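You operate a simulated robot arm through the tools that you are given. There is no shell and no other tool.

The job below is to be done with a simulated robot arm. You get a single attempt, and the scene is never put back.

TASK
Put things in order on the long sideboard. At the end: the silver valve key stands where the white yoghurt tub stood; the beige wooden peg stands on top of the stone two; the stone six stands where the silver valve key stood; the white yoghurt tub from the long sideboard is in the yellow bowl; the stone one stands where the stone six stood; whatever was shut is shut again. Leave all else as you found it, and nothing knocked over. Set down upright: yoghurt tub.

Only the result counts: the job must be done as asked and must still hold three seconds after the hand-in. Knocking over, shifting, dropping, spilling or breaking anything else fails it.

THE ROBOT
A 7-joint arm with a two-finger parallel gripper, fixed in place. Base frame: the origin is on the floor under the middle of its stand, x ahead of it, y to its left, z up; the work surface is at about z = 800. Readings come in mm, degrees, newtons and seconds.
With the tool pointing down near the work surface it reaches from about 300 to 700 mm from the base axis. Its first joint turns from -66.0 to 66.0 degrees. Payload 1.57 kg.
Tool frame: the origin (TCP) lies between the finger pads and is the grasp point; the fingertips stand 30 mm ahead of it; z points along the fingers, y is the line along which they close. The gripper opens to 110 mm. The fingers are 24 mm wide and 12 mm thick; the gripper's body (48 by 112 mm) begins 78 mm behind the TCP.
Orientation is that of the tool frame in the base frame, as [roll, pitch, yaw] about the fixed x, y, z axes, in that order (R = Rz(yaw) Ry(pitch) Rx(roll)). With the fingers straight down and closing along the base's y, the tool's x points along the base's -x, its y along +y and its z along -z.

THE INTERFACE
- The arm moves only by the tool move_arm. Its argument "deltas" is a list of rows, each a list of 2 entries, a list of its own where there are three numbers: the shift along the base's x, y, z in mm, then the turn, a rotation vector about the base's x, y, z in degrees. In form: [[[dx, dy, dz], [ax, ay, az]], ...]. A call has 1 to 20 rows; each row is the pose to reach, as a shift and turn from the pose commanded when the call began. "fingers" is the gripper command, from -1 (shut) to 1 (fully open), values between in proportion, set as the call begins (left out, the last holds). A row lasts 0.2 s, in which the tool goes at most 50 mm and 8.6 degrees; a call with a longer step from one row to the next is refused whole, and so is a gripper value outside its range. A pose out of reach is approached as far as the arm can. The call stops where the force on the tool passes 40 N (or 10 N more than at its start, if that is more) or the arm is blocked; 0.2 s more then pass. Each finger travels about 108 mm/s and halts on what it meets, pressing with about 37 N; the grip force reading is that of the motor and also rises with nothing between the fingers. The clock runs only during rows and for 0.2 s after the last one: add rows that repeat a pose to give the fingers time. It gives the time, the measured TCP pose, the force on the tool (base axes), the opening and the grip force at its end, in the units of the frame above (readings bear some noise), with the torque about the TCP (base axes, N m) and any sound that the robot's microphone picked up.
- Cameras (640 x 400 px; columns grow to the right, rows downward): "scene" is fixed at [158.9, -398.9, 1410.5]; the picture's right is [0.70, -0.71, 0.00], its down [-0.47, -0.47, -0.75] and it looks along [0.53, 0.52, -0.67] (base axes); focal length 321 px, centre (320, 200). "wrist" rides on the gripper at [70, 16, -141] in the tool frame; the picture's right is [-0.23, 0.97, 0.00], its down [-0.86, -0.20, -0.48] and it looks along [-0.47, -0.11, 0.88] (tool axes); focal length 222 px, centre (320, 200). There is no depth. A picture from a camera that has moved, and an enlarged one, comes with that camera's place and axes in the base frame and with its lens. The place of the scene camera against the robot may be out by one fixed shift of up to 25 mm in any direction.
- get_image(camera): a new picture of that camera. The clock stands still meanwhile.
- enlarge(camera, box): a new picture of the part [left, top, right, bottom] of that camera's present view, enlarged. The clock stands still meanwhile.
- sign_off(): hands the job in; it is judged then, once.

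Places have to be worked out from the pictures, the camera data and where the tool is seen. Open the gripper and draw the arm clear of the work before you hand the job in, unless the task says otherwise.

The tools are called after "Request:" by a JSON object that holds its "op" and its "data". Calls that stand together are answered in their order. move_arm: Moves the arm, as the interface text tells. Its arguments: {"type":"object","properties":{"deltas":{"type":"array"},"fingers":{"type":"number"}},"required":["deltas"]} The other tools are called the same way: get_image (camera) takes a picture; enlarge (camera, box) takes an enlarged picture of a part of a camera's view; sign_off () hands the job in.

At the start:

```text
t: 0.0
ee_pos: [360.7, 4.0, 1160.5]
ee_rot: [-180.0, 0.0, 179.9]
ft_force: [0.3, -0.8, 0.5]
torque: [0.0, 0.0, 0.01]
width: 110.0
gripper_force: 0.0
```

scene: 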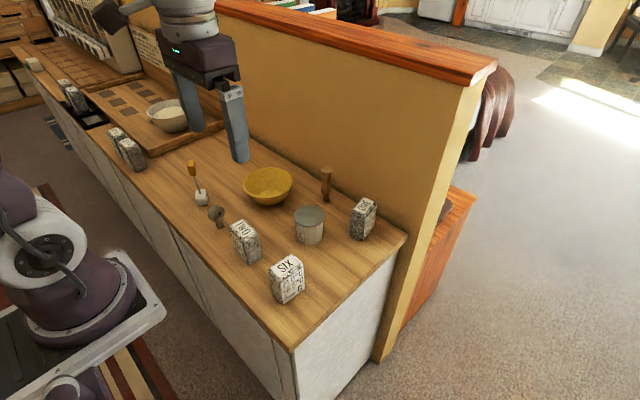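
wrist: 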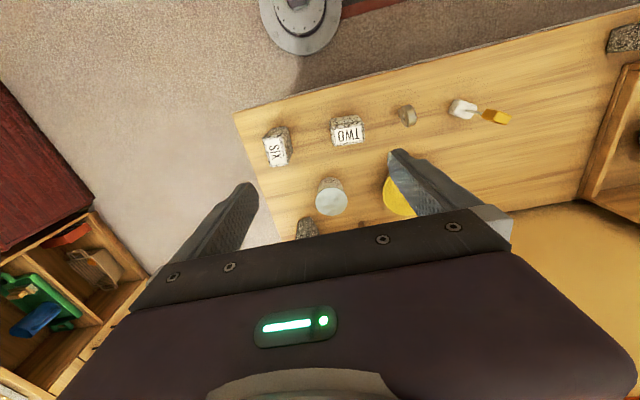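

The first pictures show the sideboard with bowl, tub, peg, stones and valve key; I take enlarged views to work out places and labels.

Request:
{"op": "enlarge", "data": {"camera": "scene", "box": [170, 140, 410, 310]}}

Request:
{"op": "enlarge", "data": {"camera": "scene", "box": [0, 0, 240, 200]}}

Request:
{"op": "enlarge", "data": {"camera": "wrist", "box": [220, 70, 540, 270]}}

```text
2.35 times, centred on (290, 225) of scene
camera zoom: at [158.9, -398.9, 1410.5], right [0.7, -0.71, 0.0], down [-0.47, -0.47, -0.75], along [0.53, 0.52, -0.67], focal length 755 px, centre (391, 141)
```

zoom: 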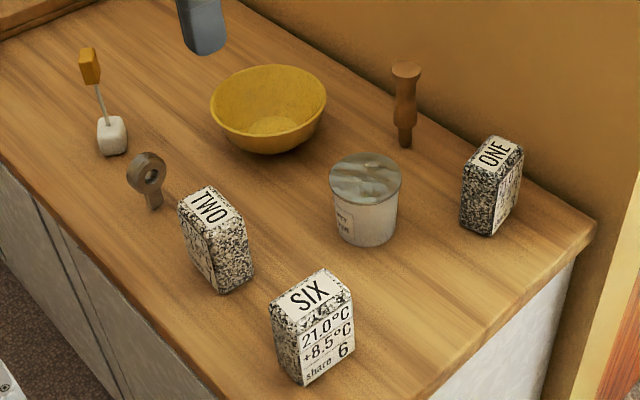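

```text
2.00 times, centred on (120, 100) of scene
camera zoom: at [158.9, -398.9, 1410.5], right [0.7, -0.71, 0.0], down [-0.47, -0.47, -0.75], along [0.53, 0.52, -0.67], focal length 642 px, centre (720, 400)
```

zoom: 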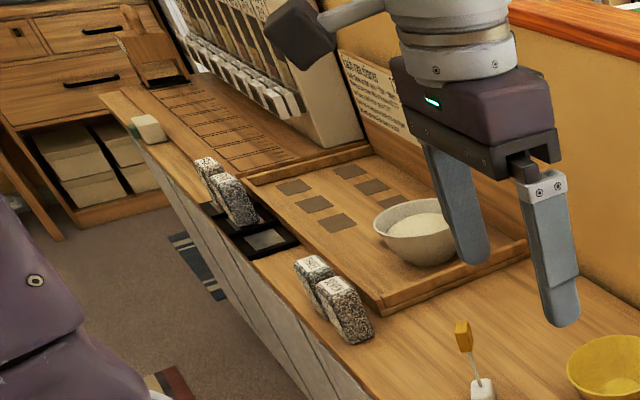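

```text
2.00 times, centred on (380, 170) of wrist
camera zoom: at [289.9, 19.7, 1301.6], right [0.23, 0.97, 0.0], down [0.86, -0.2, 0.48], along [0.47, -0.11, -0.88], focal length 444 px, centre (200, 260)
```

zoom: 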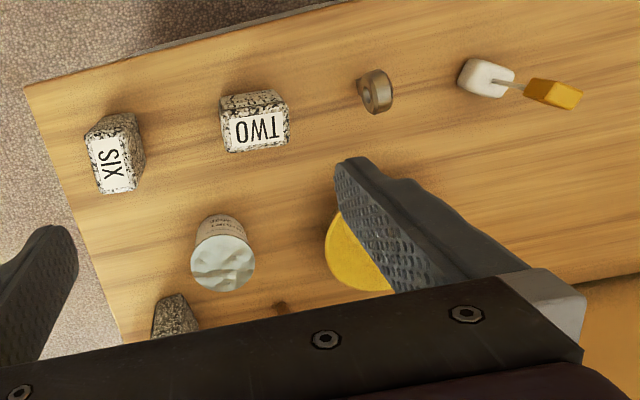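

The wrist view puts the row of stone six, stone two and the key at x≈395, the tub near (537,-13), the bowl, peg and stone one deeper. I move forward at height to look down on the deeper things.

Request:
{"op": "move_arm", "data": {"deltas": [[[45, -10, 0], [0, 0, 0]], [[90, -20, 0], [0, 0, 0]], [[130, -30, 0], [0, 0, 0]], [[160, -40, 0], [0, 0, 0]], [[160, -40, 0], [0, 0, 0]]], "fingers": 1}}

Request:
{"op": "get_image", "data": {"camera": "wrist"}}

Request:
{"op": "get_image", "data": {"camera": "scene"}}

```text
t: 1.2
ee_pos: [520.9, -35.4, 1158.7]
ee_rot: [179.9, 0.0, -180.0]
ft_force: [-0.6, 0.5, -0.1]
torque: [0.0, -0.01, -0.01]
width: 110.1
gripper_force: 0.1
```

```text
taken
camera wrist: at [450.4, -18.8, 1299.6], right [0.23, 0.97, 0.0], down [0.86, -0.2, 0.48], along [0.47, -0.11, -0.88], focal length 222 px, centre (320, 200)
```

wrist: 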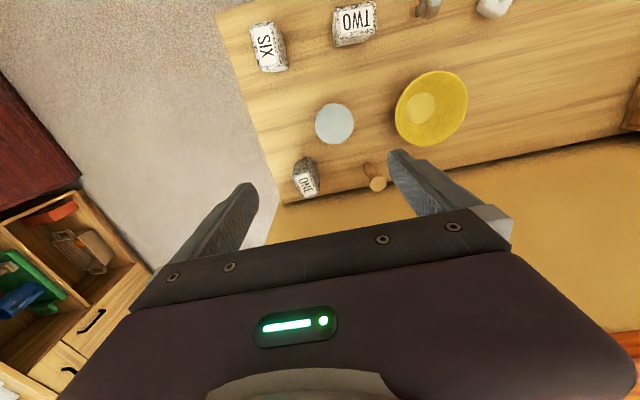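

```text
taken
```

scene: 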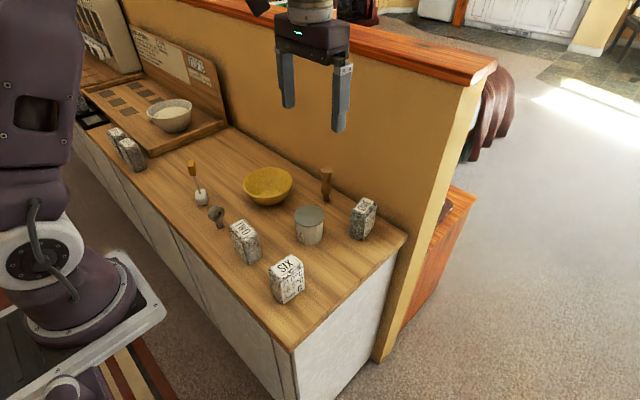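

Now all objects are visible from above; I enlarge the wrist view to measure them more precisely.

Request:
{"op": "enlarge", "data": {"camera": "wrist", "box": [220, 0, 380, 100]}}

Request:
{"op": "enlarge", "data": {"camera": "wrist", "box": [360, 0, 520, 100]}}

Request:
{"op": "enlarge", "data": {"camera": "wrist", "box": [270, 100, 430, 200]}}

Request:
{"op": "enlarge", "data": {"camera": "scene", "box": [180, 150, 300, 225]}}

Request:
{"op": "enlarge", "data": {"camera": "scene", "box": [280, 155, 400, 230]}}

Request:
{"op": "enlarge", "data": {"camera": "scene", "box": [220, 205, 340, 310]}}

```text
4.00 times, centred on (300, 50) of wrist
camera zoom: at [450.4, -18.8, 1299.6], right [0.23, 0.97, 0.0], down [0.86, -0.2, 0.48], along [0.47, -0.11, -0.88], focal length 888 px, centre (400, 800)
```

zoom: 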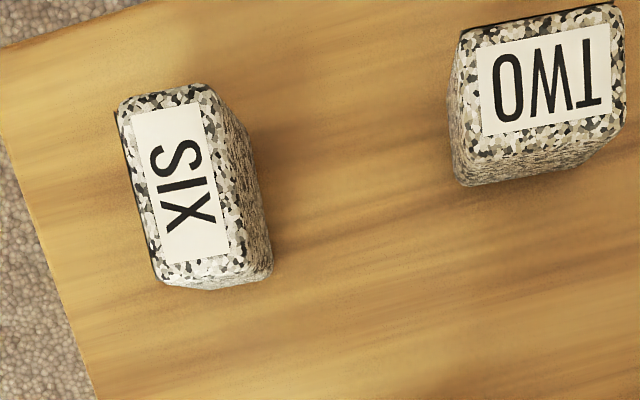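

```text
4.00 times, centred on (440, 50) of wrist
camera zoom: at [450.4, -18.8, 1299.6], right [0.23, 0.97, 0.0], down [0.86, -0.2, 0.48], along [0.47, -0.11, -0.88], focal length 888 px, centre (-160, 800)
```

zoom: 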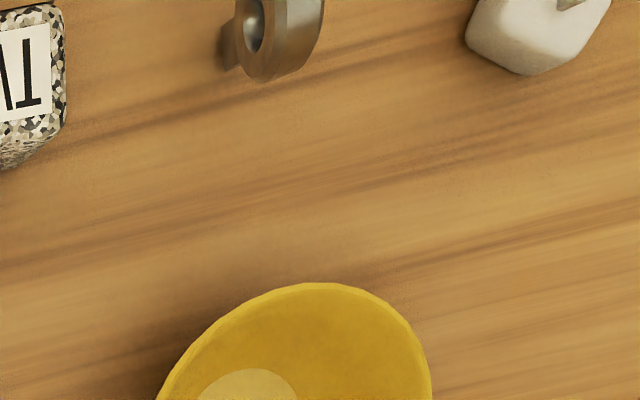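

```text
4.00 times, centred on (350, 150) of wrist
camera zoom: at [450.4, -18.8, 1299.6], right [0.23, 0.97, 0.0], down [0.86, -0.2, 0.48], along [0.47, -0.11, -0.88], focal length 888 px, centre (200, 400)
```

zoom: 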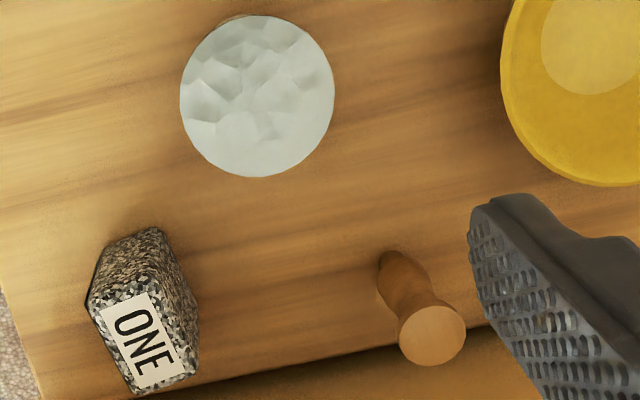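

```text
5.33 times, centred on (240, 188) of scene
camera zoom: at [158.9, -398.9, 1410.5], right [0.7, -0.71, 0.0], down [-0.47, -0.47, -0.75], along [0.53, 0.52, -0.67], focal length 1712 px, centre (747, 267)
```

zoom: 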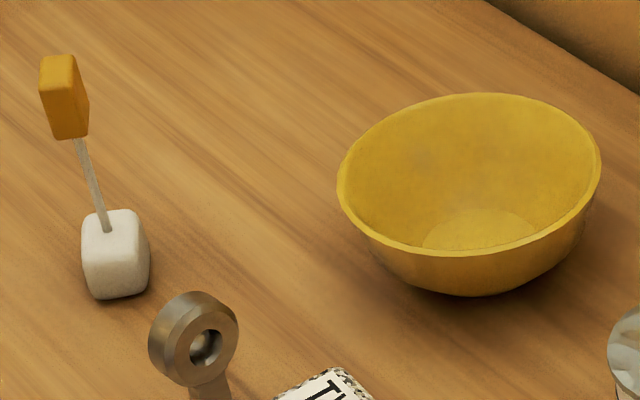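

```text
5.33 times, centred on (340, 192) of scene
camera zoom: at [158.9, -398.9, 1410.5], right [0.7, -0.71, 0.0], down [-0.47, -0.47, -0.75], along [0.53, 0.52, -0.67], focal length 1712 px, centre (213, 240)
```

zoom: 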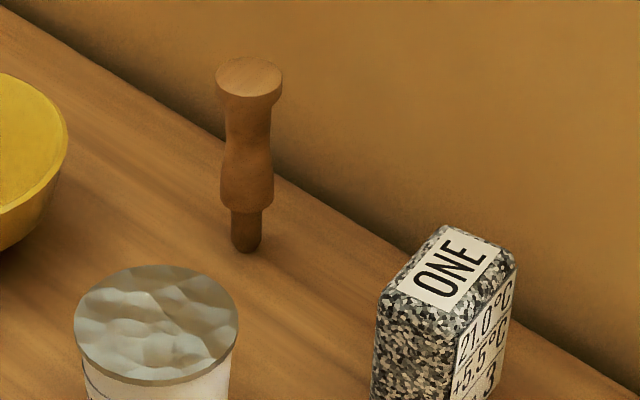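

```text
3.81 times, centred on (280, 258) of scene
camera zoom: at [158.9, -398.9, 1410.5], right [0.7, -0.71, 0.0], down [-0.47, -0.47, -0.75], along [0.53, 0.52, -0.67], focal length 1223 px, centre (472, -19)
```

zoom: 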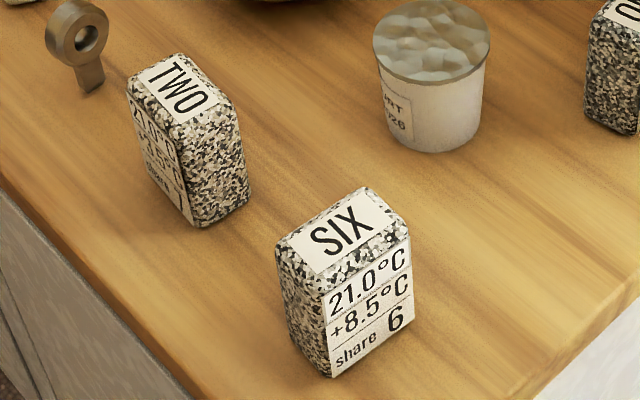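

I estimate stone tops near z≈889, six at (389,-90), two at (388,49), one at (627,-92), tub at (525,-11) with ~69 mm diameter, bowl centre (546,172). I descend over the tub to a safe height (tips ~970) and look again.

Request:
{"op": "move_arm", "data": {"deltas": [[[1, 8, -45], [0, 0, 0]], [[2, 16, -90], [0, 0, 0]], [[4, 25, -135], [0, 0, 0]], [[4, 25, -160], [0, 0, 0]], [[4, 25, -160], [0, 0, 0]]], "fingers": 1}}

Request:
{"op": "get_image", "data": {"camera": "wrist"}}

Request:
{"op": "get_image", "data": {"camera": "scene"}}

```text
t: 2.4
ee_pos: [524.7, -9.7, 1001.7]
ee_rot: [180.0, 0.0, -180.0]
ft_force: [0.3, 0.0, 0.1]
torque: [0.04, -0.02, 0.01]
width: 110.3
gripper_force: 0.1
```

```text
taken
camera wrist: at [454.6, 5.5, 1141.8], right [0.23, 0.97, 0.0], down [0.85, -0.2, 0.48], along [0.47, -0.11, -0.88], focal length 222 px, centre (320, 200)
```

wrist: 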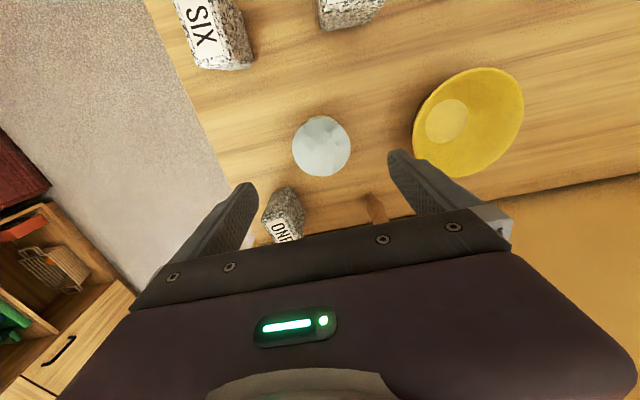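

```text
taken
```

scene: 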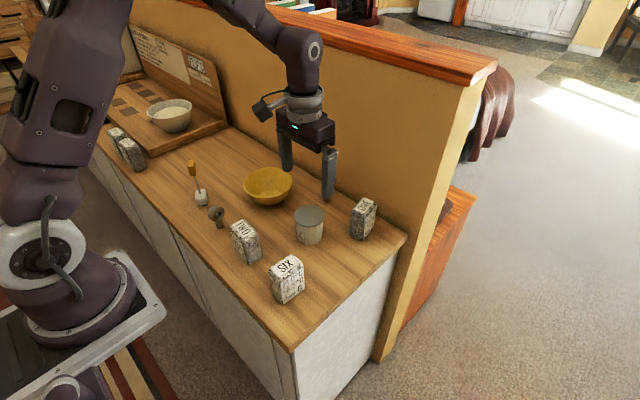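

The tub is nearly under the gripper; I enlarge to measure it and the bowl precisely.

Request:
{"op": "enlarge", "data": {"camera": "wrist", "box": [260, 90, 420, 190]}}

Request:
{"op": "enlarge", "data": {"camera": "wrist", "box": [390, 60, 550, 190]}}

Request:
{"op": "enlarge", "data": {"camera": "wrist", "box": [250, 180, 410, 250]}}

```text
4.00 times, centred on (340, 140) of wrist
camera zoom: at [454.6, 5.5, 1141.8], right [0.23, 0.97, 0.0], down [0.85, -0.2, 0.48], along [0.47, -0.11, -0.88], focal length 888 px, centre (240, 440)
```

zoom: 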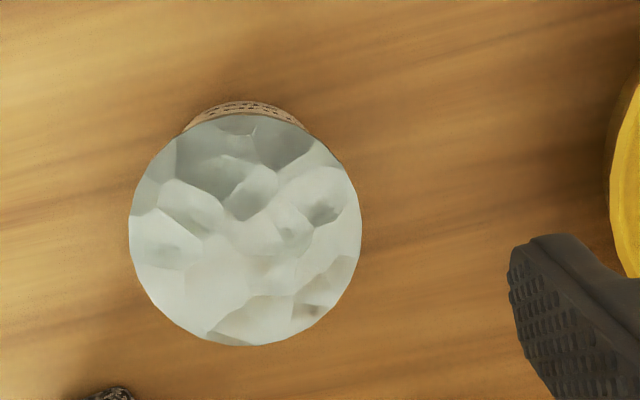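

```text
3.08 times, centred on (470, 125) of wrist
camera zoom: at [454.6, 5.5, 1141.8], right [0.23, 0.97, 0.0], down [0.85, -0.2, 0.48], along [0.47, -0.11, -0.88], focal length 684 px, centre (-142, 431)
```

zoom: 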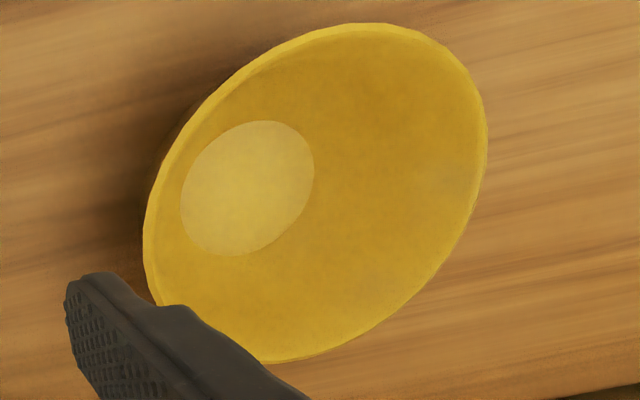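

```text
4.00 times, centred on (330, 215) of wrist
camera zoom: at [454.6, 5.5, 1141.8], right [0.23, 0.97, 0.0], down [0.85, -0.2, 0.48], along [0.47, -0.11, -0.88], focal length 888 px, centre (280, 140)
```

zoom: 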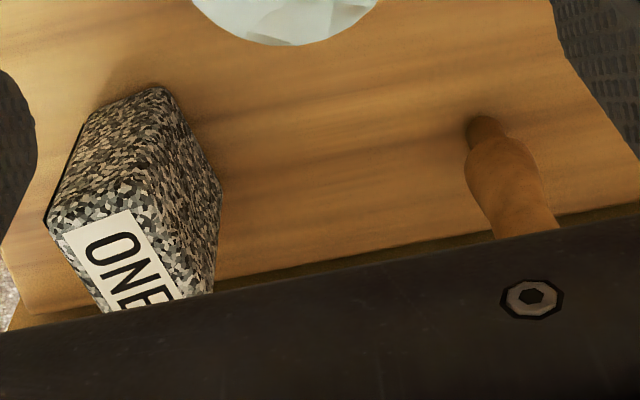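

The tub centre comes out at (528,-10), top z≈868, diameter ≈72; bowl centre (548,170), rim radius ≈65 at z≈860. I descend open around the tub so the tips end near z=838.

Request:
{"op": "move_arm", "data": {"deltas": [[[3, 1, -35], [0, 0, 0]], [[3.5, 1, -75], [0, 0, 0]], [[3.5, 1, -110], [0, 0, 0]], [[3.5, 1, -130], [0, 0, 0]], [[3.5, 1, -133], [0, 0, 0]], [[3.5, 1, -133], [0, 0, 0]]], "fingers": 1}}

Request:
{"op": "get_image", "data": {"camera": "wrist"}}

Request:
{"op": "enlarge", "data": {"camera": "scene", "box": [230, 130, 390, 260]}}

```text
t: 3.8
ee_pos: [527.3, -11.6, 866.4]
ee_rot: [179.9, 0.0, 179.9]
ft_force: [0.3, -0.4, -0.8]
torque: [0.0, -0.03, 0.01]
width: 110.0
gripper_force: 0.1
```

```text
taken
camera wrist: at [457.8, 4.9, 1008.4], right [0.23, 0.97, 0.0], down [0.86, -0.2, 0.48], along [0.47, -0.11, -0.88], focal length 222 px, centre (320, 200)
```

wrist: 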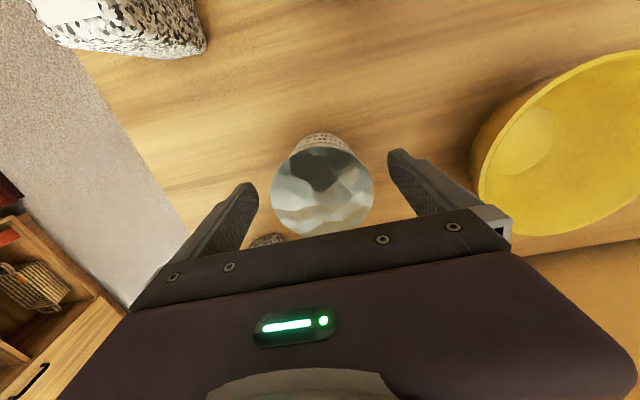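

```text
3.08 times, centred on (310, 195) of scene
camera zoom: at [158.9, -398.9, 1410.5], right [0.7, -0.71, 0.0], down [-0.47, -0.47, -0.75], along [0.53, 0.52, -0.67], focal length 988 px, centre (351, 215)
```

zoom: 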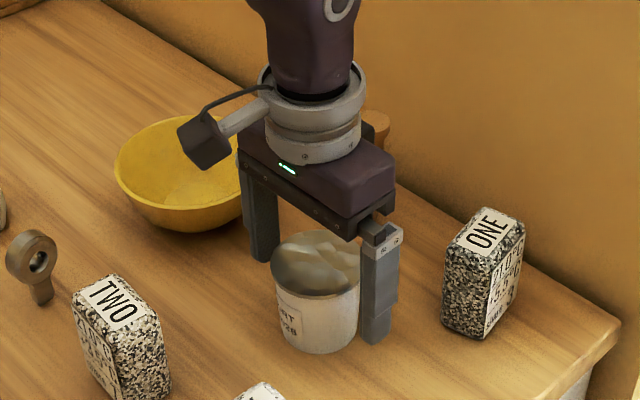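

The tub sits centred between the fingers at z 866. I close on it.

Request:
{"op": "move_arm", "data": {"deltas": [[[0, 0, 0], [0, 0, 0]], [[0, 0, 0], [0, 0, 0]], [[0, 0, 0], [0, 0, 0]], [[0, 0, 0], [0, 0, 0]]], "fingers": -1}}

```text
t: 4.8
ee_pos: [528.8, -11.7, 865.9]
ee_rot: [180.0, -0.1, -180.0]
ft_force: [0.9, -0.1, 3.3]
torque: [-0.13, -0.01, 0.04]
width: 66.4
gripper_force: 36.3
```

Gripped at 66.4 mm with 36 N. I lift a little and check that it holds.

Request:
{"op": "move_arm", "data": {"deltas": [[[0, 0, 5], [0, 0, 0]], [[0, 0, 12], [0, 0, 0]], [[0, 0, 20], [0, 0, 0]], [[0, 0, 20], [0, 0, 0]]]}}

Request:
{"op": "enlarge", "data": {"camera": "scene", "box": [230, 130, 390, 260]}}

```text
t: 5.8
ee_pos: [527.4, -11.2, 886.3]
ee_rot: [179.9, -0.1, -180.0]
ft_force: [0.4, 0.0, 0.0]
torque: [0.01, 0.0, 0.02]
width: 65.8
gripper_force: 36.6
```

```text
3.08 times, centred on (310, 195) of scene
camera zoom: at [158.9, -398.9, 1410.5], right [0.7, -0.71, 0.0], down [-0.47, -0.47, -0.75], along [0.53, 0.52, -0.67], focal length 988 px, centre (351, 215)
```

zoom: 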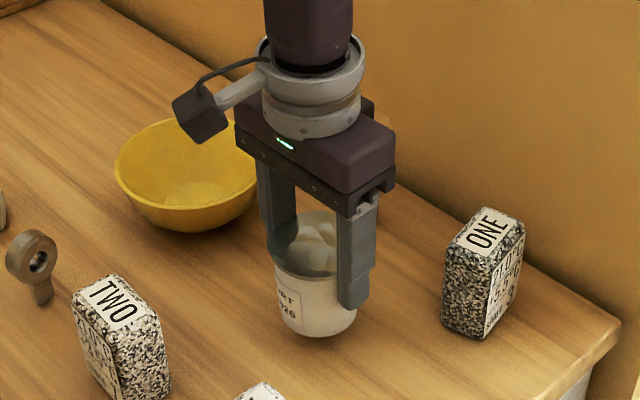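

The tub is off the surface; I check from the wrist camera whether it sits straight in the grip.

Request:
{"op": "get_image", "data": {"camera": "wrist"}}

Request:
{"op": "enlarge", "data": {"camera": "scene", "box": [270, 170, 370, 250]}}

```text
taken
camera wrist: at [457.4, 5.2, 1029.1], right [0.23, 0.97, 0.0], down [0.86, -0.2, 0.48], along [0.47, -0.11, -0.88], focal length 222 px, centre (320, 200)
```

wrist: 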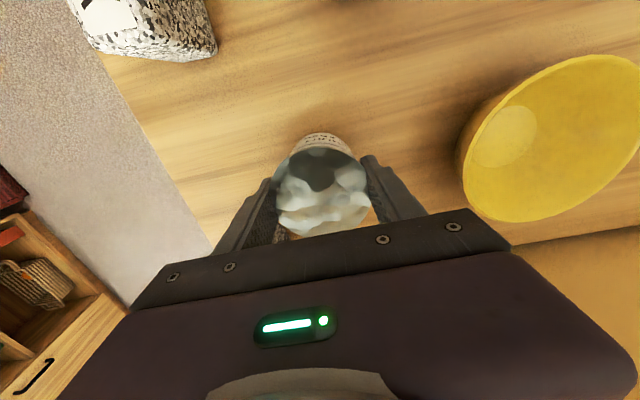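

```text
5.00 times, centred on (320, 210) of scene
camera zoom: at [158.9, -398.9, 1410.5], right [0.7, -0.71, 0.0], down [-0.47, -0.47, -0.75], along [0.53, 0.52, -0.67], focal length 1605 px, centre (320, 150)
```

zoom: 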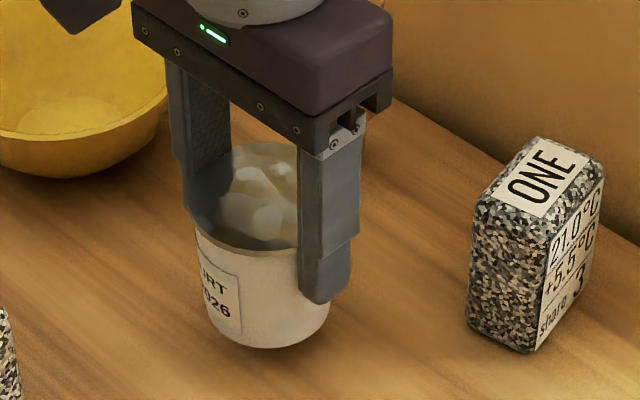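

The tub hangs straight and has not slipped. I raise it to clear the bowl's rim and carry it gently over the bowl's centre.

Request:
{"op": "move_arm", "data": {"deltas": [[[0, 0, 20], [0, 0, 0]], [[0, 0, 45], [0, 0, 0]], [[0, 0, 68], [0, 0, 0]], [[3, 15, 72], [0, 0, 0]], [[6, 40, 72], [0, 0, 0]], [[10, 70, 72], [0, 0, 0]], [[14, 100, 72], [0, 0, 0]], [[17, 130, 72], [0, 0, 0]], [[19, 155, 72], [0, 0, 0]], [[20, 172, 72], [0, 0, 0]], [[20, 180, 72], [0, 0, 0]], [[20, 180, 72], [0, 0, 0]]]}}

Request:
{"op": "get_image", "data": {"camera": "wrist"}}

Request:
{"op": "enlarge", "data": {"camera": "scene", "box": [190, 90, 350, 230]}}

```text
t: 8.4
ee_pos: [547.0, 170.1, 956.7]
ee_rot: [179.9, 0.0, 179.9]
ft_force: [-0.5, 0.1, -1.4]
torque: [0.03, 0.01, -0.01]
width: 65.9
gripper_force: 37.1
```

```text
taken
camera wrist: at [476.8, 186.7, 1099.3], right [0.23, 0.97, 0.0], down [0.86, -0.2, 0.48], along [0.47, -0.11, -0.88], focal length 222 px, centre (320, 200)
```

wrist: 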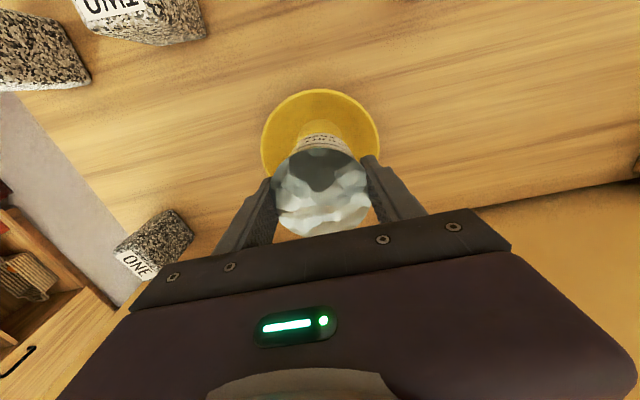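

```text
2.86 times, centred on (270, 160) of scene
camera zoom: at [158.9, -398.9, 1410.5], right [0.7, -0.71, 0.0], down [-0.47, -0.47, -0.75], along [0.53, 0.52, -0.67], focal length 917 px, centre (463, 314)
```

zoom: 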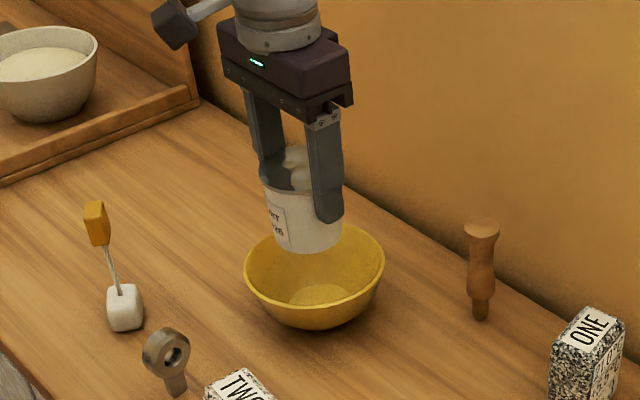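

The tub is centred over the bowl (bowl centre ≈(547.5,170.5)). I lower it into the bowl to just above the bottom.

Request:
{"op": "move_arm", "data": {"deltas": [[[0, 0, -20], [0, 0, 0]], [[0, 0, -45], [0, 0, 0]], [[0, 0, -65], [0, 0, 0]], [[0, 0, -75], [0, 0, 0]], [[0, 0, -80], [0, 0, 0]], [[0, 0, -80], [0, 0, 0]]]}}

Request:
{"op": "get_image", "data": {"camera": "wrist"}}

Request:
{"op": "enlarge", "data": {"camera": "scene", "box": [190, 100, 350, 230]}}

```text
t: 9.8
ee_pos: [548.5, 169.5, 877.6]
ee_rot: [180.0, 0.0, 180.0]
ft_force: [-0.9, -0.1, 0.0]
torque: [0.02, 0.01, -0.03]
width: 66.2
gripper_force: 37.4
```

```text
taken
camera wrist: at [477.4, 184.9, 1019.6], right [0.23, 0.97, 0.0], down [0.86, -0.2, 0.48], along [0.47, -0.11, -0.88], focal length 222 px, centre (320, 200)
```

wrist: 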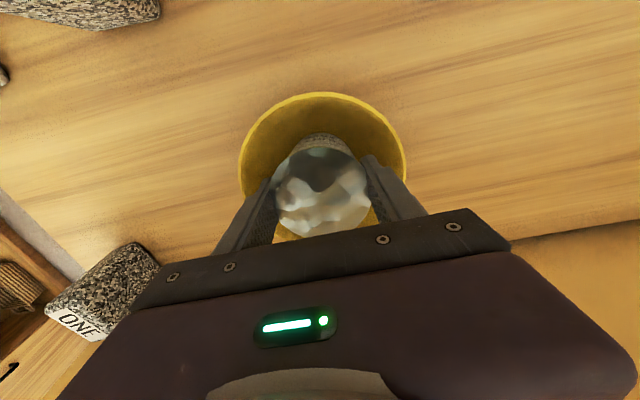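

```text
3.08 times, centred on (270, 165) of scene
camera zoom: at [158.9, -398.9, 1410.5], right [0.7, -0.71, 0.0], down [-0.47, -0.47, -0.75], along [0.53, 0.52, -0.67], focal length 988 px, centre (474, 308)
```

zoom: 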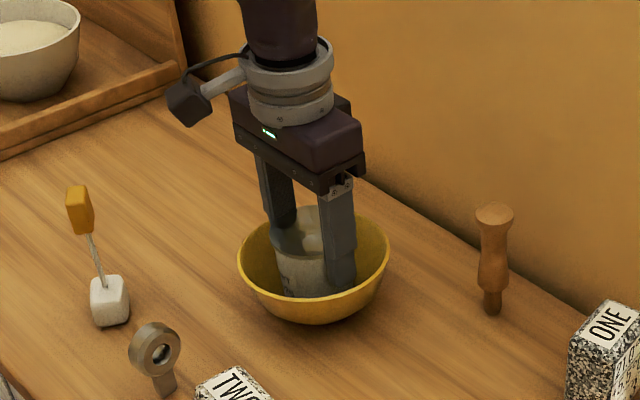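

No contact yet at z 877.6. I lower further in small steps watching the force.

Request:
{"op": "move_arm", "data": {"deltas": [[[0, 0, -1], [0, 0, 0]], [[0, 0, -2], [0, 0, 0]], [[0, 0, -3], [0, 0, 0]], [[0, 0, -4], [0, 0, 0]]]}}

```text
t: 10.8
ee_pos: [547.5, 169.1, 875.8]
ee_rot: [179.9, -0.1, -179.9]
ft_force: [0.9, 0.1, -0.4]
torque: [0.0, 0.02, -0.03]
width: 65.9
gripper_force: 37.1
```

Still free at 875.8; a few more millimetres.

Request:
{"op": "move_arm", "data": {"deltas": [[[0, 0, -1], [0, 0, 0]], [[0, 0, -2], [0, 0, 0]], [[0, 0, -3], [0, 0, 0]]]}}

```text
t: 11.7
ee_pos: [548.6, 170.5, 874.4]
ee_rot: [179.9, 0.1, -179.9]
ft_force: [-3.6, -0.6, 10.7]
torque: [-0.35, 0.18, -0.06]
width: 66.0
gripper_force: 36.7
stopped in row 3: the force on the tool passed its limit at 41 N (the readings are from after the stop); the commanded pose is now the measured one
```

Contact at z≈874, as expected for the tub bottom on the bowl floor (~808). I look before releasing.

Request:
{"op": "enlarge", "data": {"camera": "scene", "box": [220, 130, 320, 220]}}

Request:
{"op": "enlarge", "data": {"camera": "wrist", "box": [220, 80, 420, 250]}}

```text
4.44 times, centred on (270, 175) of scene
camera zoom: at [158.6, -399.0, 1410.5], right [0.7, -0.71, 0.0], down [-0.47, -0.47, -0.75], along [0.53, 0.52, -0.67], focal length 1427 px, centre (542, 311)
```

zoom: 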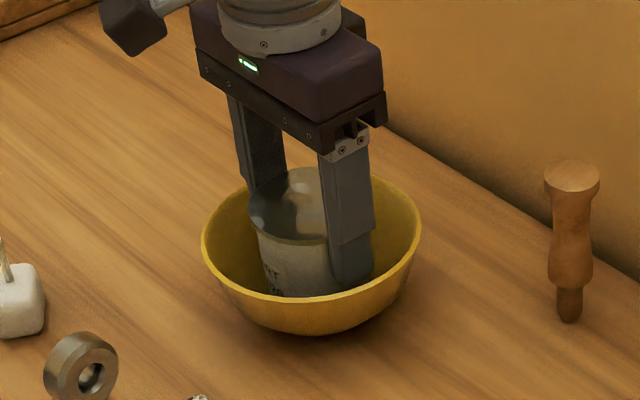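

```text
2.35 times, centred on (320, 165) of wrist
camera zoom: at [478.2, 185.7, 1015.4], right [0.23, 0.97, 0.0], down [0.85, -0.2, 0.48], along [0.47, -0.11, -0.88], focal length 523 px, centre (320, 282)
```

zoom: 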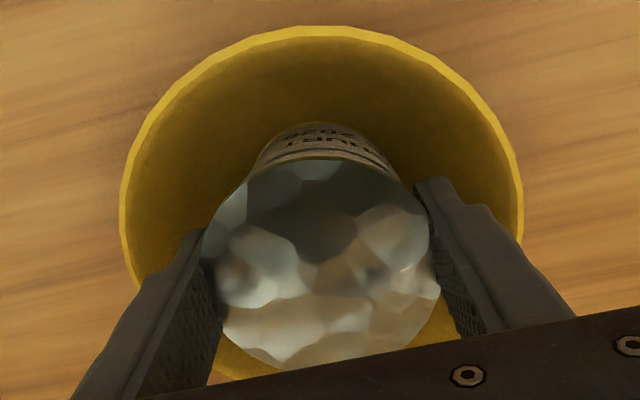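

The tub stands centred on the bowl floor. I open the fingers just a few millimetres and then withdraw straight up.

Request:
{"op": "move_arm", "data": {"deltas": [[[0, 0, 0], [0, 0, 0]], [[0, 0, 0], [0, 0, 0]], [[0, 0, 0], [0, 0, 0]]], "fingers": 0.32}}

```text
t: 12.5
ee_pos: [550.4, 169.3, 872.6]
ee_rot: [-180.0, 0.1, 180.0]
ft_force: [-0.3, -1.6, 14.1]
torque: [-0.46, -0.02, -0.01]
width: 73.8
gripper_force: 0.3
```

There is still 14 N upward on the tool, so a fingertip probably touches the bowl wall. I ease straight up slowly.

Request:
{"op": "move_arm", "data": {"deltas": [[[-1, 0, 3], [0, 0, 0]], [[-1.5, 0, 8], [0, 0, 0]], [[-2, 0, 15], [0, 0, 0]], [[-2, 0, 15], [0, 0, 0]]]}}

Request:
{"op": "enlarge", "data": {"camera": "wrist", "box": [220, 80, 420, 250]}}

Request:
{"op": "enlarge", "data": {"camera": "scene", "box": [220, 130, 320, 220]}}

```text
t: 13.5
ee_pos: [546.5, 170.2, 888.5]
ee_rot: [-180.0, 0.0, 179.9]
ft_force: [0.5, 0.2, -0.1]
torque: [0.02, 0.0, -0.01]
width: 72.8
gripper_force: 0.1
```

```text
2.35 times, centred on (320, 165) of wrist
camera zoom: at [476.0, 186.1, 1030.4], right [0.23, 0.97, 0.0], down [0.85, -0.2, 0.48], along [0.47, -0.11, -0.88], focal length 523 px, centre (320, 282)
```

zoom: 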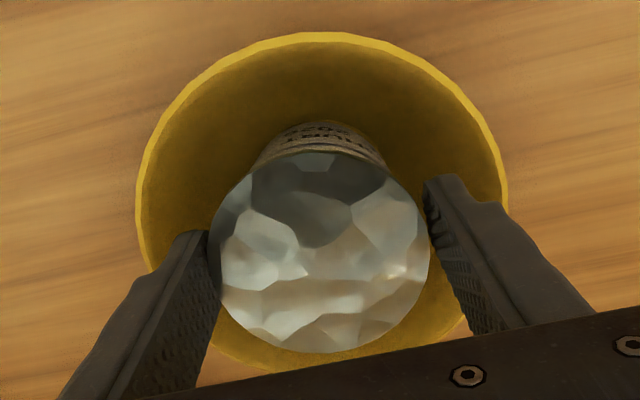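

```text
4.44 times, centred on (270, 175) of scene
camera zoom: at [158.9, -398.9, 1410.5], right [0.7, -0.71, 0.0], down [-0.47, -0.47, -0.75], along [0.53, 0.52, -0.67], focal length 1427 px, centre (542, 311)
```

zoom: 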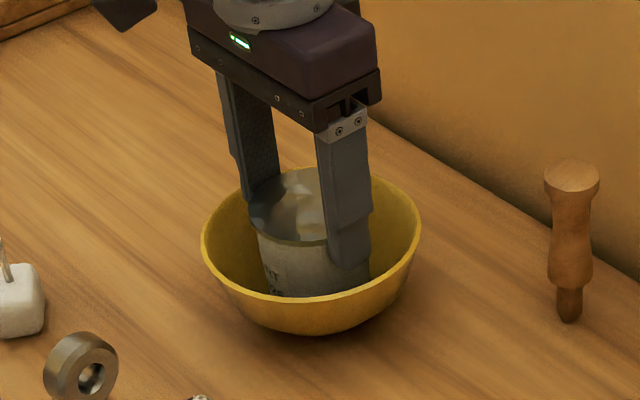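

The tub stands in the bowl and the bowl has not moved. I rise and go over the valve key for a closer look.

Request:
{"op": "move_arm", "data": {"deltas": [[[0, 0, 40], [0, 0, 0]], [[0, 0, 80], [0, 0, 0]], [[-20, 0, 110], [0, 0, 0]], [[-65, -2, 110], [0, 0, 0]], [[-110, -4, 110], [0, 0, 0]], [[-150, -6, 110], [0, 0, 0]], [[-158, -6, 110], [0, 0, 0]], [[-158, -6, 110], [0, 0, 0]]], "fingers": 0.32}}

Request:
{"op": "get_image", "data": {"camera": "wrist"}}

Request:
{"op": "enlarge", "data": {"camera": "wrist", "box": [260, 90, 420, 200]}}

Request:
{"op": "get_image", "data": {"camera": "scene"}}

```text
t: 15.3
ee_pos: [387.9, 164.9, 998.7]
ee_rot: [180.0, 0.1, 180.0]
ft_force: [-0.5, -0.5, 0.0]
torque: [-0.02, 0.01, -0.01]
width: 72.5
gripper_force: 0.0
```

```text
taken
camera wrist: at [317.6, 181.1, 1140.9], right [0.23, 0.97, 0.0], down [0.85, -0.2, 0.48], along [0.47, -0.11, -0.88], focal length 222 px, centre (320, 200)
```

wrist: 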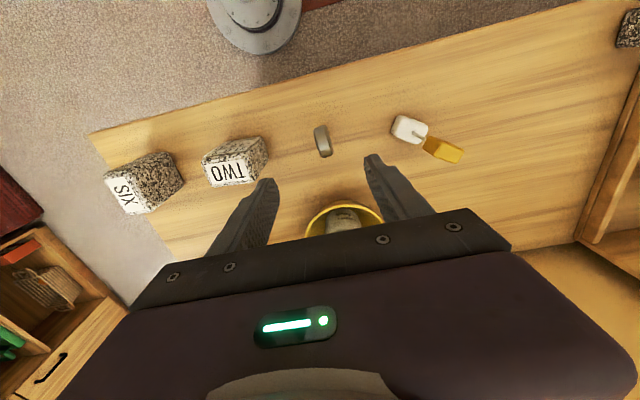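

```text
3.64 times, centred on (340, 145) of wrist
camera zoom: at [317.6, 181.1, 1140.9], right [0.23, 0.97, 0.0], down [0.85, -0.2, 0.48], along [0.47, -0.11, -0.88], focal length 808 px, centre (247, 400)
```

zoom: 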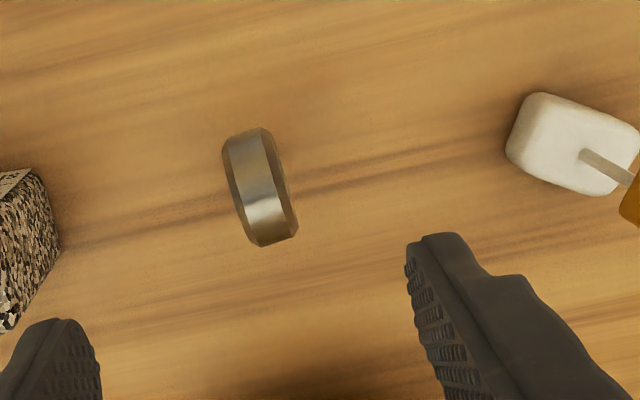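

```text
taken
```

scene: 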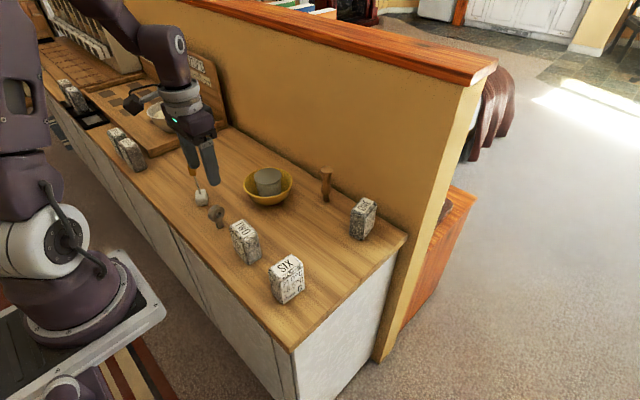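

The key's ring is edge-on: centre ≈(388,169), ring height ≈ 848, ring plane turned about +6° from x. I turn the tool 6.4°, set opening ~60 mm and come down partway to verify.

Request:
{"op": "move_arm", "data": {"deltas": [[[-1, 4, -20], [0, 0, 3]], [[-1, 4.3, -55], [0, 0, 6.4]], [[-1, 4.3, -80], [0, 0, 6.4]], [[-1, 4.3, -80], [0, 0, 6.4]]], "fingers": 0.05}}

Request:
{"op": "get_image", "data": {"camera": "wrist"}}

Request:
{"op": "enlarge", "data": {"camera": "wrist", "box": [260, 110, 380, 200]}}

Request:
{"op": "enlarge", "data": {"camera": "scene", "box": [160, 140, 280, 240]}}

```text
t: 16.3
ee_pos: [386.3, 168.6, 917.1]
ee_rot: [179.9, 0.1, -173.6]
ft_force: [0.4, -0.3, 0.0]
torque: [0.01, -0.02, -0.02]
width: 57.9
gripper_force: 0.1
```

```text
taken
camera wrist: at [314.7, 176.0, 1059.2], right [0.12, 0.99, 0.0], down [0.87, -0.1, 0.48], along [0.48, -0.06, -0.88], focal length 222 px, centre (320, 200)
```

wrist: 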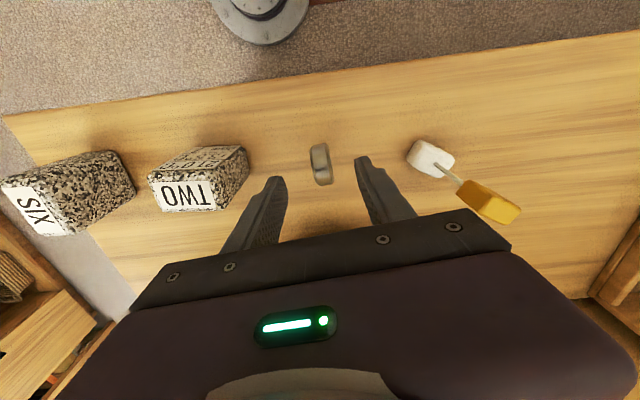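

```text
4.44 times, centred on (320, 155) of wrist
camera zoom: at [314.7, 176.0, 1059.2], right [0.12, 0.99, 0.0], down [0.87, -0.1, 0.48], along [0.48, -0.06, -0.88], focal length 987 px, centre (320, 400)
```

zoom: 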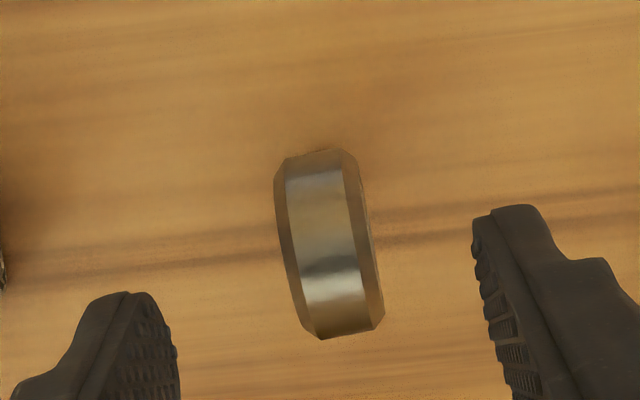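

```text
4.00 times, centred on (220, 190) of scene
camera zoom: at [158.9, -398.9, 1410.5], right [0.7, -0.71, 0.0], down [-0.47, -0.47, -0.75], along [0.53, 0.52, -0.67], focal length 1284 px, centre (720, 240)
```

zoom: 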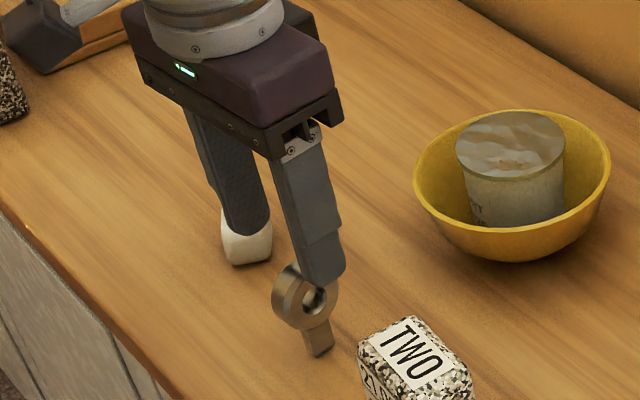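

The key stays centred between the fingers in y; ring centre ≈ (390,169,845). I descend to z≈842 and close on the ring faces.

Request:
{"op": "move_arm", "data": {"deltas": [[[2.5, 0.2, -25], [0, 0, 0]], [[2.5, 0.2, -55], [0, 0, 0]], [[2.5, 0.2, -75], [0, 0, 0]], [[2.5, 0.2, -77], [0, 0, 0]], [[2.5, 0.2, -77], [0, 0, 0]]]}}

Request:
{"op": "enlarge", "data": {"camera": "wrist", "box": [240, 110, 400, 240]}}

Request:
{"op": "enlarge", "data": {"camera": "scene", "box": [160, 140, 280, 240]}}

```text
t: 17.5
ee_pos: [390.6, 168.4, 840.1]
ee_rot: [180.0, 0.0, -173.6]
ft_force: [0.2, -0.3, 0.0]
torque: [0.01, 0.0, -0.01]
width: 57.8
gripper_force: 0.2
```

```text
3.08 times, centred on (320, 175) of wrist
camera zoom: at [317.8, 176.7, 981.9], right [0.12, 0.99, 0.0], down [0.87, -0.1, 0.48], along [0.48, -0.06, -0.88], focal length 684 px, centre (320, 277)
```

zoom: 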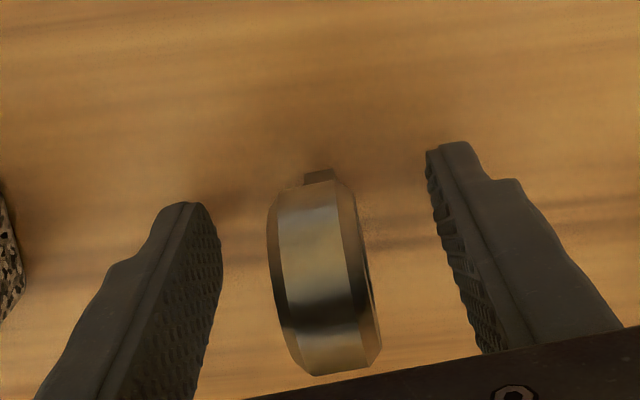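

```text
4.00 times, centred on (220, 190) of scene
camera zoom: at [158.9, -398.9, 1410.5], right [0.7, -0.71, 0.0], down [-0.47, -0.47, -0.75], along [0.53, 0.52, -0.67], focal length 1284 px, centre (720, 240)
```

zoom: 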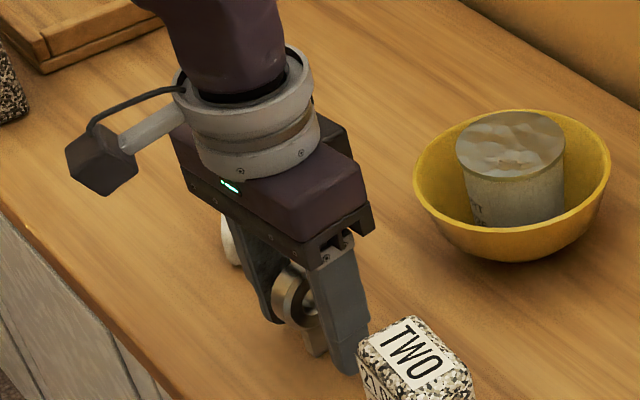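

The ring sits between the fingers and nothing touches. I close the gripper.

Request:
{"op": "move_arm", "data": {"deltas": [[[0, 0, 0], [0, 0, 0]], [[0, 0, 0], [0, 0, 0]], [[0, 0, 0], [0, 0, 0]], [[0, 0, 0], [0, 0, 0]]], "fingers": -1}}

Request:
{"op": "enlarge", "data": {"camera": "wrist", "box": [240, 110, 400, 240]}}

```text
t: 18.5
ee_pos: [390.3, 169.8, 841.2]
ee_rot: [-180.0, 0.1, -173.5]
ft_force: [0.8, 0.7, 0.5]
torque: [0.0, -0.02, -0.01]
width: 17.0
gripper_force: 32.1
```

```text
3.08 times, centred on (320, 175) of wrist
camera zoom: at [317.8, 176.7, 982.1], right [0.12, 0.99, 0.0], down [0.87, -0.1, 0.48], along [0.48, -0.06, -0.88], focal length 684 px, centre (320, 277)
```

zoom: 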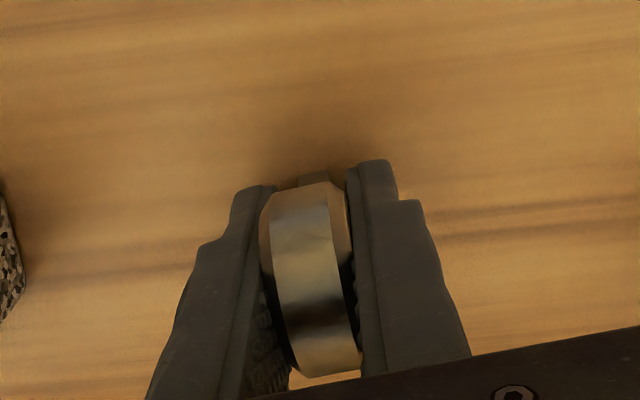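

The key is held (17 mm, 32 N). I lift it clear and check it.

Request:
{"op": "move_arm", "data": {"deltas": [[[0, 0, 10], [0, 0, 0]], [[0, 0, 30], [0, 0, 0]], [[0, 0, 65], [0, 0, 0]], [[0, 0, 100], [0, 0, 0]], [[0, 0, 118], [0, 0, 0]], [[0, 0, 118], [0, 0, 0]]]}}

Request:
{"op": "enlarge", "data": {"camera": "scene", "box": [150, 90, 290, 240]}}

Request:
{"op": "enlarge", "data": {"camera": "wrist", "box": [240, 110, 400, 240]}}

```text
t: 19.9
ee_pos: [392.0, 168.6, 959.6]
ee_rot: [180.0, 0.1, -173.6]
ft_force: [0.5, -0.2, 0.3]
torque: [-0.02, -0.02, 0.02]
width: 17.1
gripper_force: 31.9
```

```text
2.67 times, centred on (220, 165) of scene
camera zoom: at [158.9, -398.9, 1410.5], right [0.7, -0.71, 0.0], down [-0.47, -0.47, -0.75], along [0.53, 0.52, -0.67], focal length 856 px, centre (587, 293)
```

zoom: 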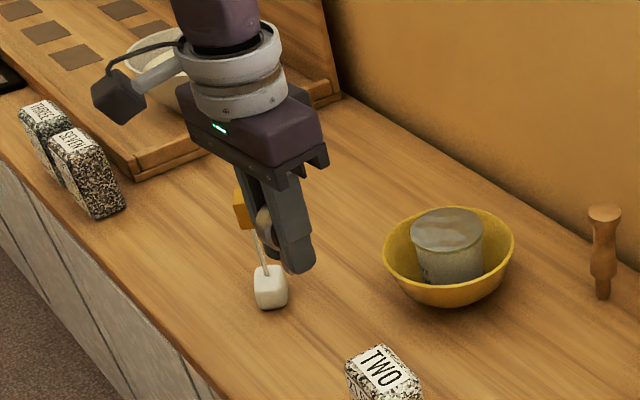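

```text
3.08 times, centred on (320, 175) of wrist
camera zoom: at [319.1, 176.0, 1101.8], right [0.12, 0.99, 0.0], down [0.87, -0.1, 0.48], along [0.48, -0.06, -0.88], focal length 684 px, centre (320, 277)
```

zoom: 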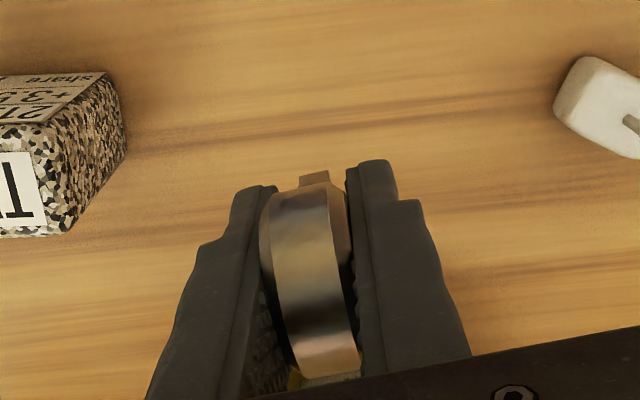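

The key hangs unchanged in the grip. I carry it over to the tub's old spot (528.5,-11) and lower it to just above the surface.

Request:
{"op": "move_arm", "data": {"deltas": [[[10, -13, 0], [0, 0, 0]], [[30, -39, 0], [0, 0, 0]], [[52, -68, 0], [0, 0, 0]], [[74, -97, 0], [0, 0, 0]], [[96, -126, 0], [0, 0, 0]], [[116, -152, 0], [0, 0, 0]], [[130, -170, 0], [0, 0, 0]], [[138.4, -180, 0], [0, 0, 0]], [[138.4, -180, 0], [0, 0, 0]], [[138.4, -180, -30], [0, 0, 0]], [[138.4, -180, -65], [0, 0, 0]], [[138.4, -180, -95], [0, 0, 0]], [[138.4, -180, -112], [0, 0, 0]], [[138.4, -180, -114], [0, 0, 0]], [[138.4, -180, -114], [0, 0, 0]]]}}

Request:
{"op": "enlarge", "data": {"camera": "scene", "box": [240, 130, 380, 250]}}

Request:
{"op": "get_image", "data": {"camera": "wrist"}}

```text
t: 23.1
ee_pos: [528.3, -12.6, 844.6]
ee_rot: [180.0, 0.0, -173.6]
ft_force: [0.1, 0.4, 0.6]
torque: [0.01, 0.0, 0.0]
width: 17.0
gripper_force: 32.1
```

```text
3.33 times, centred on (310, 190) of scene
camera zoom: at [158.9, -398.9, 1410.5], right [0.7, -0.71, 0.0], down [-0.47, -0.47, -0.75], along [0.53, 0.52, -0.67], focal length 1070 px, centre (353, 233)
```

zoom: 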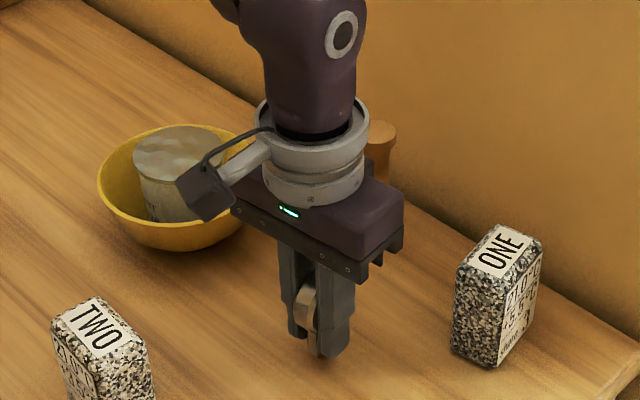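

```text
taken
camera wrist: at [456.0, -3.4, 986.5], right [0.12, 0.99, 0.0], down [0.87, -0.1, 0.48], along [0.48, -0.06, -0.88], focal length 222 px, centre (320, 200)
```

wrist: 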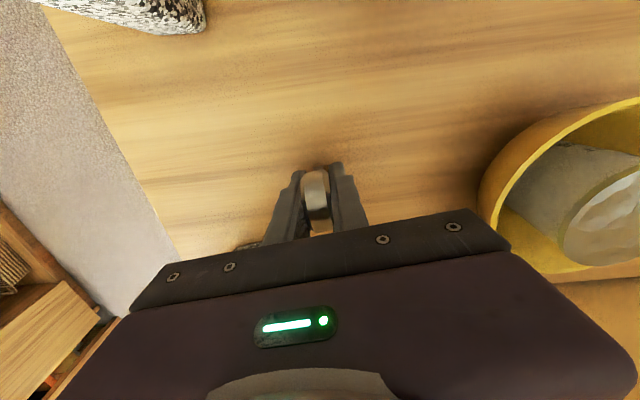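

The key is at the tub's old spot, 2-3 mm above the surface. I lower in small steps until light contact.

Request:
{"op": "move_arm", "data": {"deltas": [[[0, 0, -1], [0, 0, 0]], [[0, 0, -2], [0, 0, 0]], [[0, 0, -3], [0, 0, 0]], [[0, 0, -3.5], [0, 0, 0]]]}}

```text
t: 24.1
ee_pos: [527.9, -11.3, 841.0]
ee_rot: [-179.9, 0.0, -173.5]
ft_force: [-0.5, 0.3, -0.2]
torque: [0.03, -0.01, 0.01]
width: 16.9
gripper_force: 31.6
```

No contact yet; I continue in half-millimetre steps.

Request:
{"op": "move_arm", "data": {"deltas": [[[0, 0, -0.5], [0, 0, 0]], [[0, 0, -1], [0, 0, 0]], [[0, 0, -1.5], [0, 0, 0]]]}}

```text
t: 24.9
ee_pos: [528.3, -10.8, 840.1]
ee_rot: [-179.9, 0.1, -173.6]
ft_force: [0.1, -1.3, 2.8]
torque: [-0.08, 0.0, 0.0]
width: 16.9
gripper_force: 32.3
```

Light contact (≈3 N). I release the key.

Request:
{"op": "move_arm", "data": {"deltas": [[[0, 0, 0], [0, 0, 0]], [[0, 0, 0], [0, 0, 0]], [[0, 0, 0], [0, 0, 0]]], "fingers": -0.2}}

Request:
{"op": "enlarge", "data": {"camera": "wrist", "box": [240, 110, 400, 240]}}

Request:
{"op": "enlarge", "data": {"camera": "scene", "box": [240, 130, 380, 250]}}

```text
t: 25.7
ee_pos: [529.0, -10.3, 839.8]
ee_rot: [-179.9, 0.1, -173.6]
ft_force: [0.0, 0.2, -1.3]
torque: [0.0, -0.04, -0.01]
width: 44.2
gripper_force: 0.0
```

```text
3.08 times, centred on (320, 175) of wrist
camera zoom: at [456.8, -3.1, 981.7], right [0.12, 0.99, 0.0], down [0.87, -0.1, 0.48], along [0.48, -0.06, -0.88], focal length 684 px, centre (320, 277)
```

zoom: 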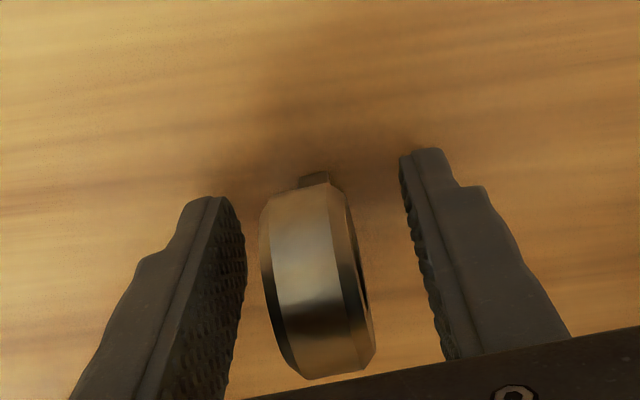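

```text
3.33 times, centred on (310, 190) of scene
camera zoom: at [158.9, -398.9, 1410.5], right [0.7, -0.71, 0.0], down [-0.47, -0.47, -0.75], along [0.53, 0.52, -0.67], focal length 1070 px, centre (353, 233)
```

zoom: 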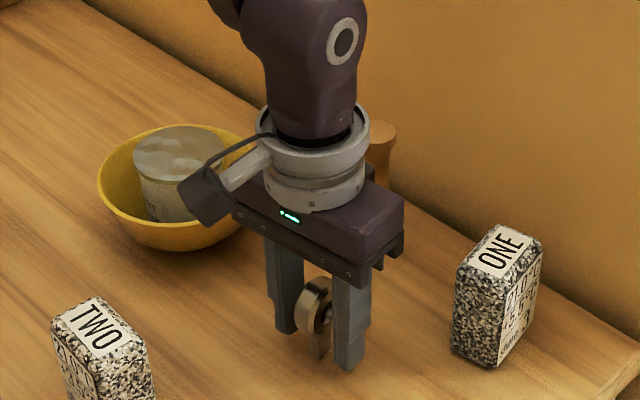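

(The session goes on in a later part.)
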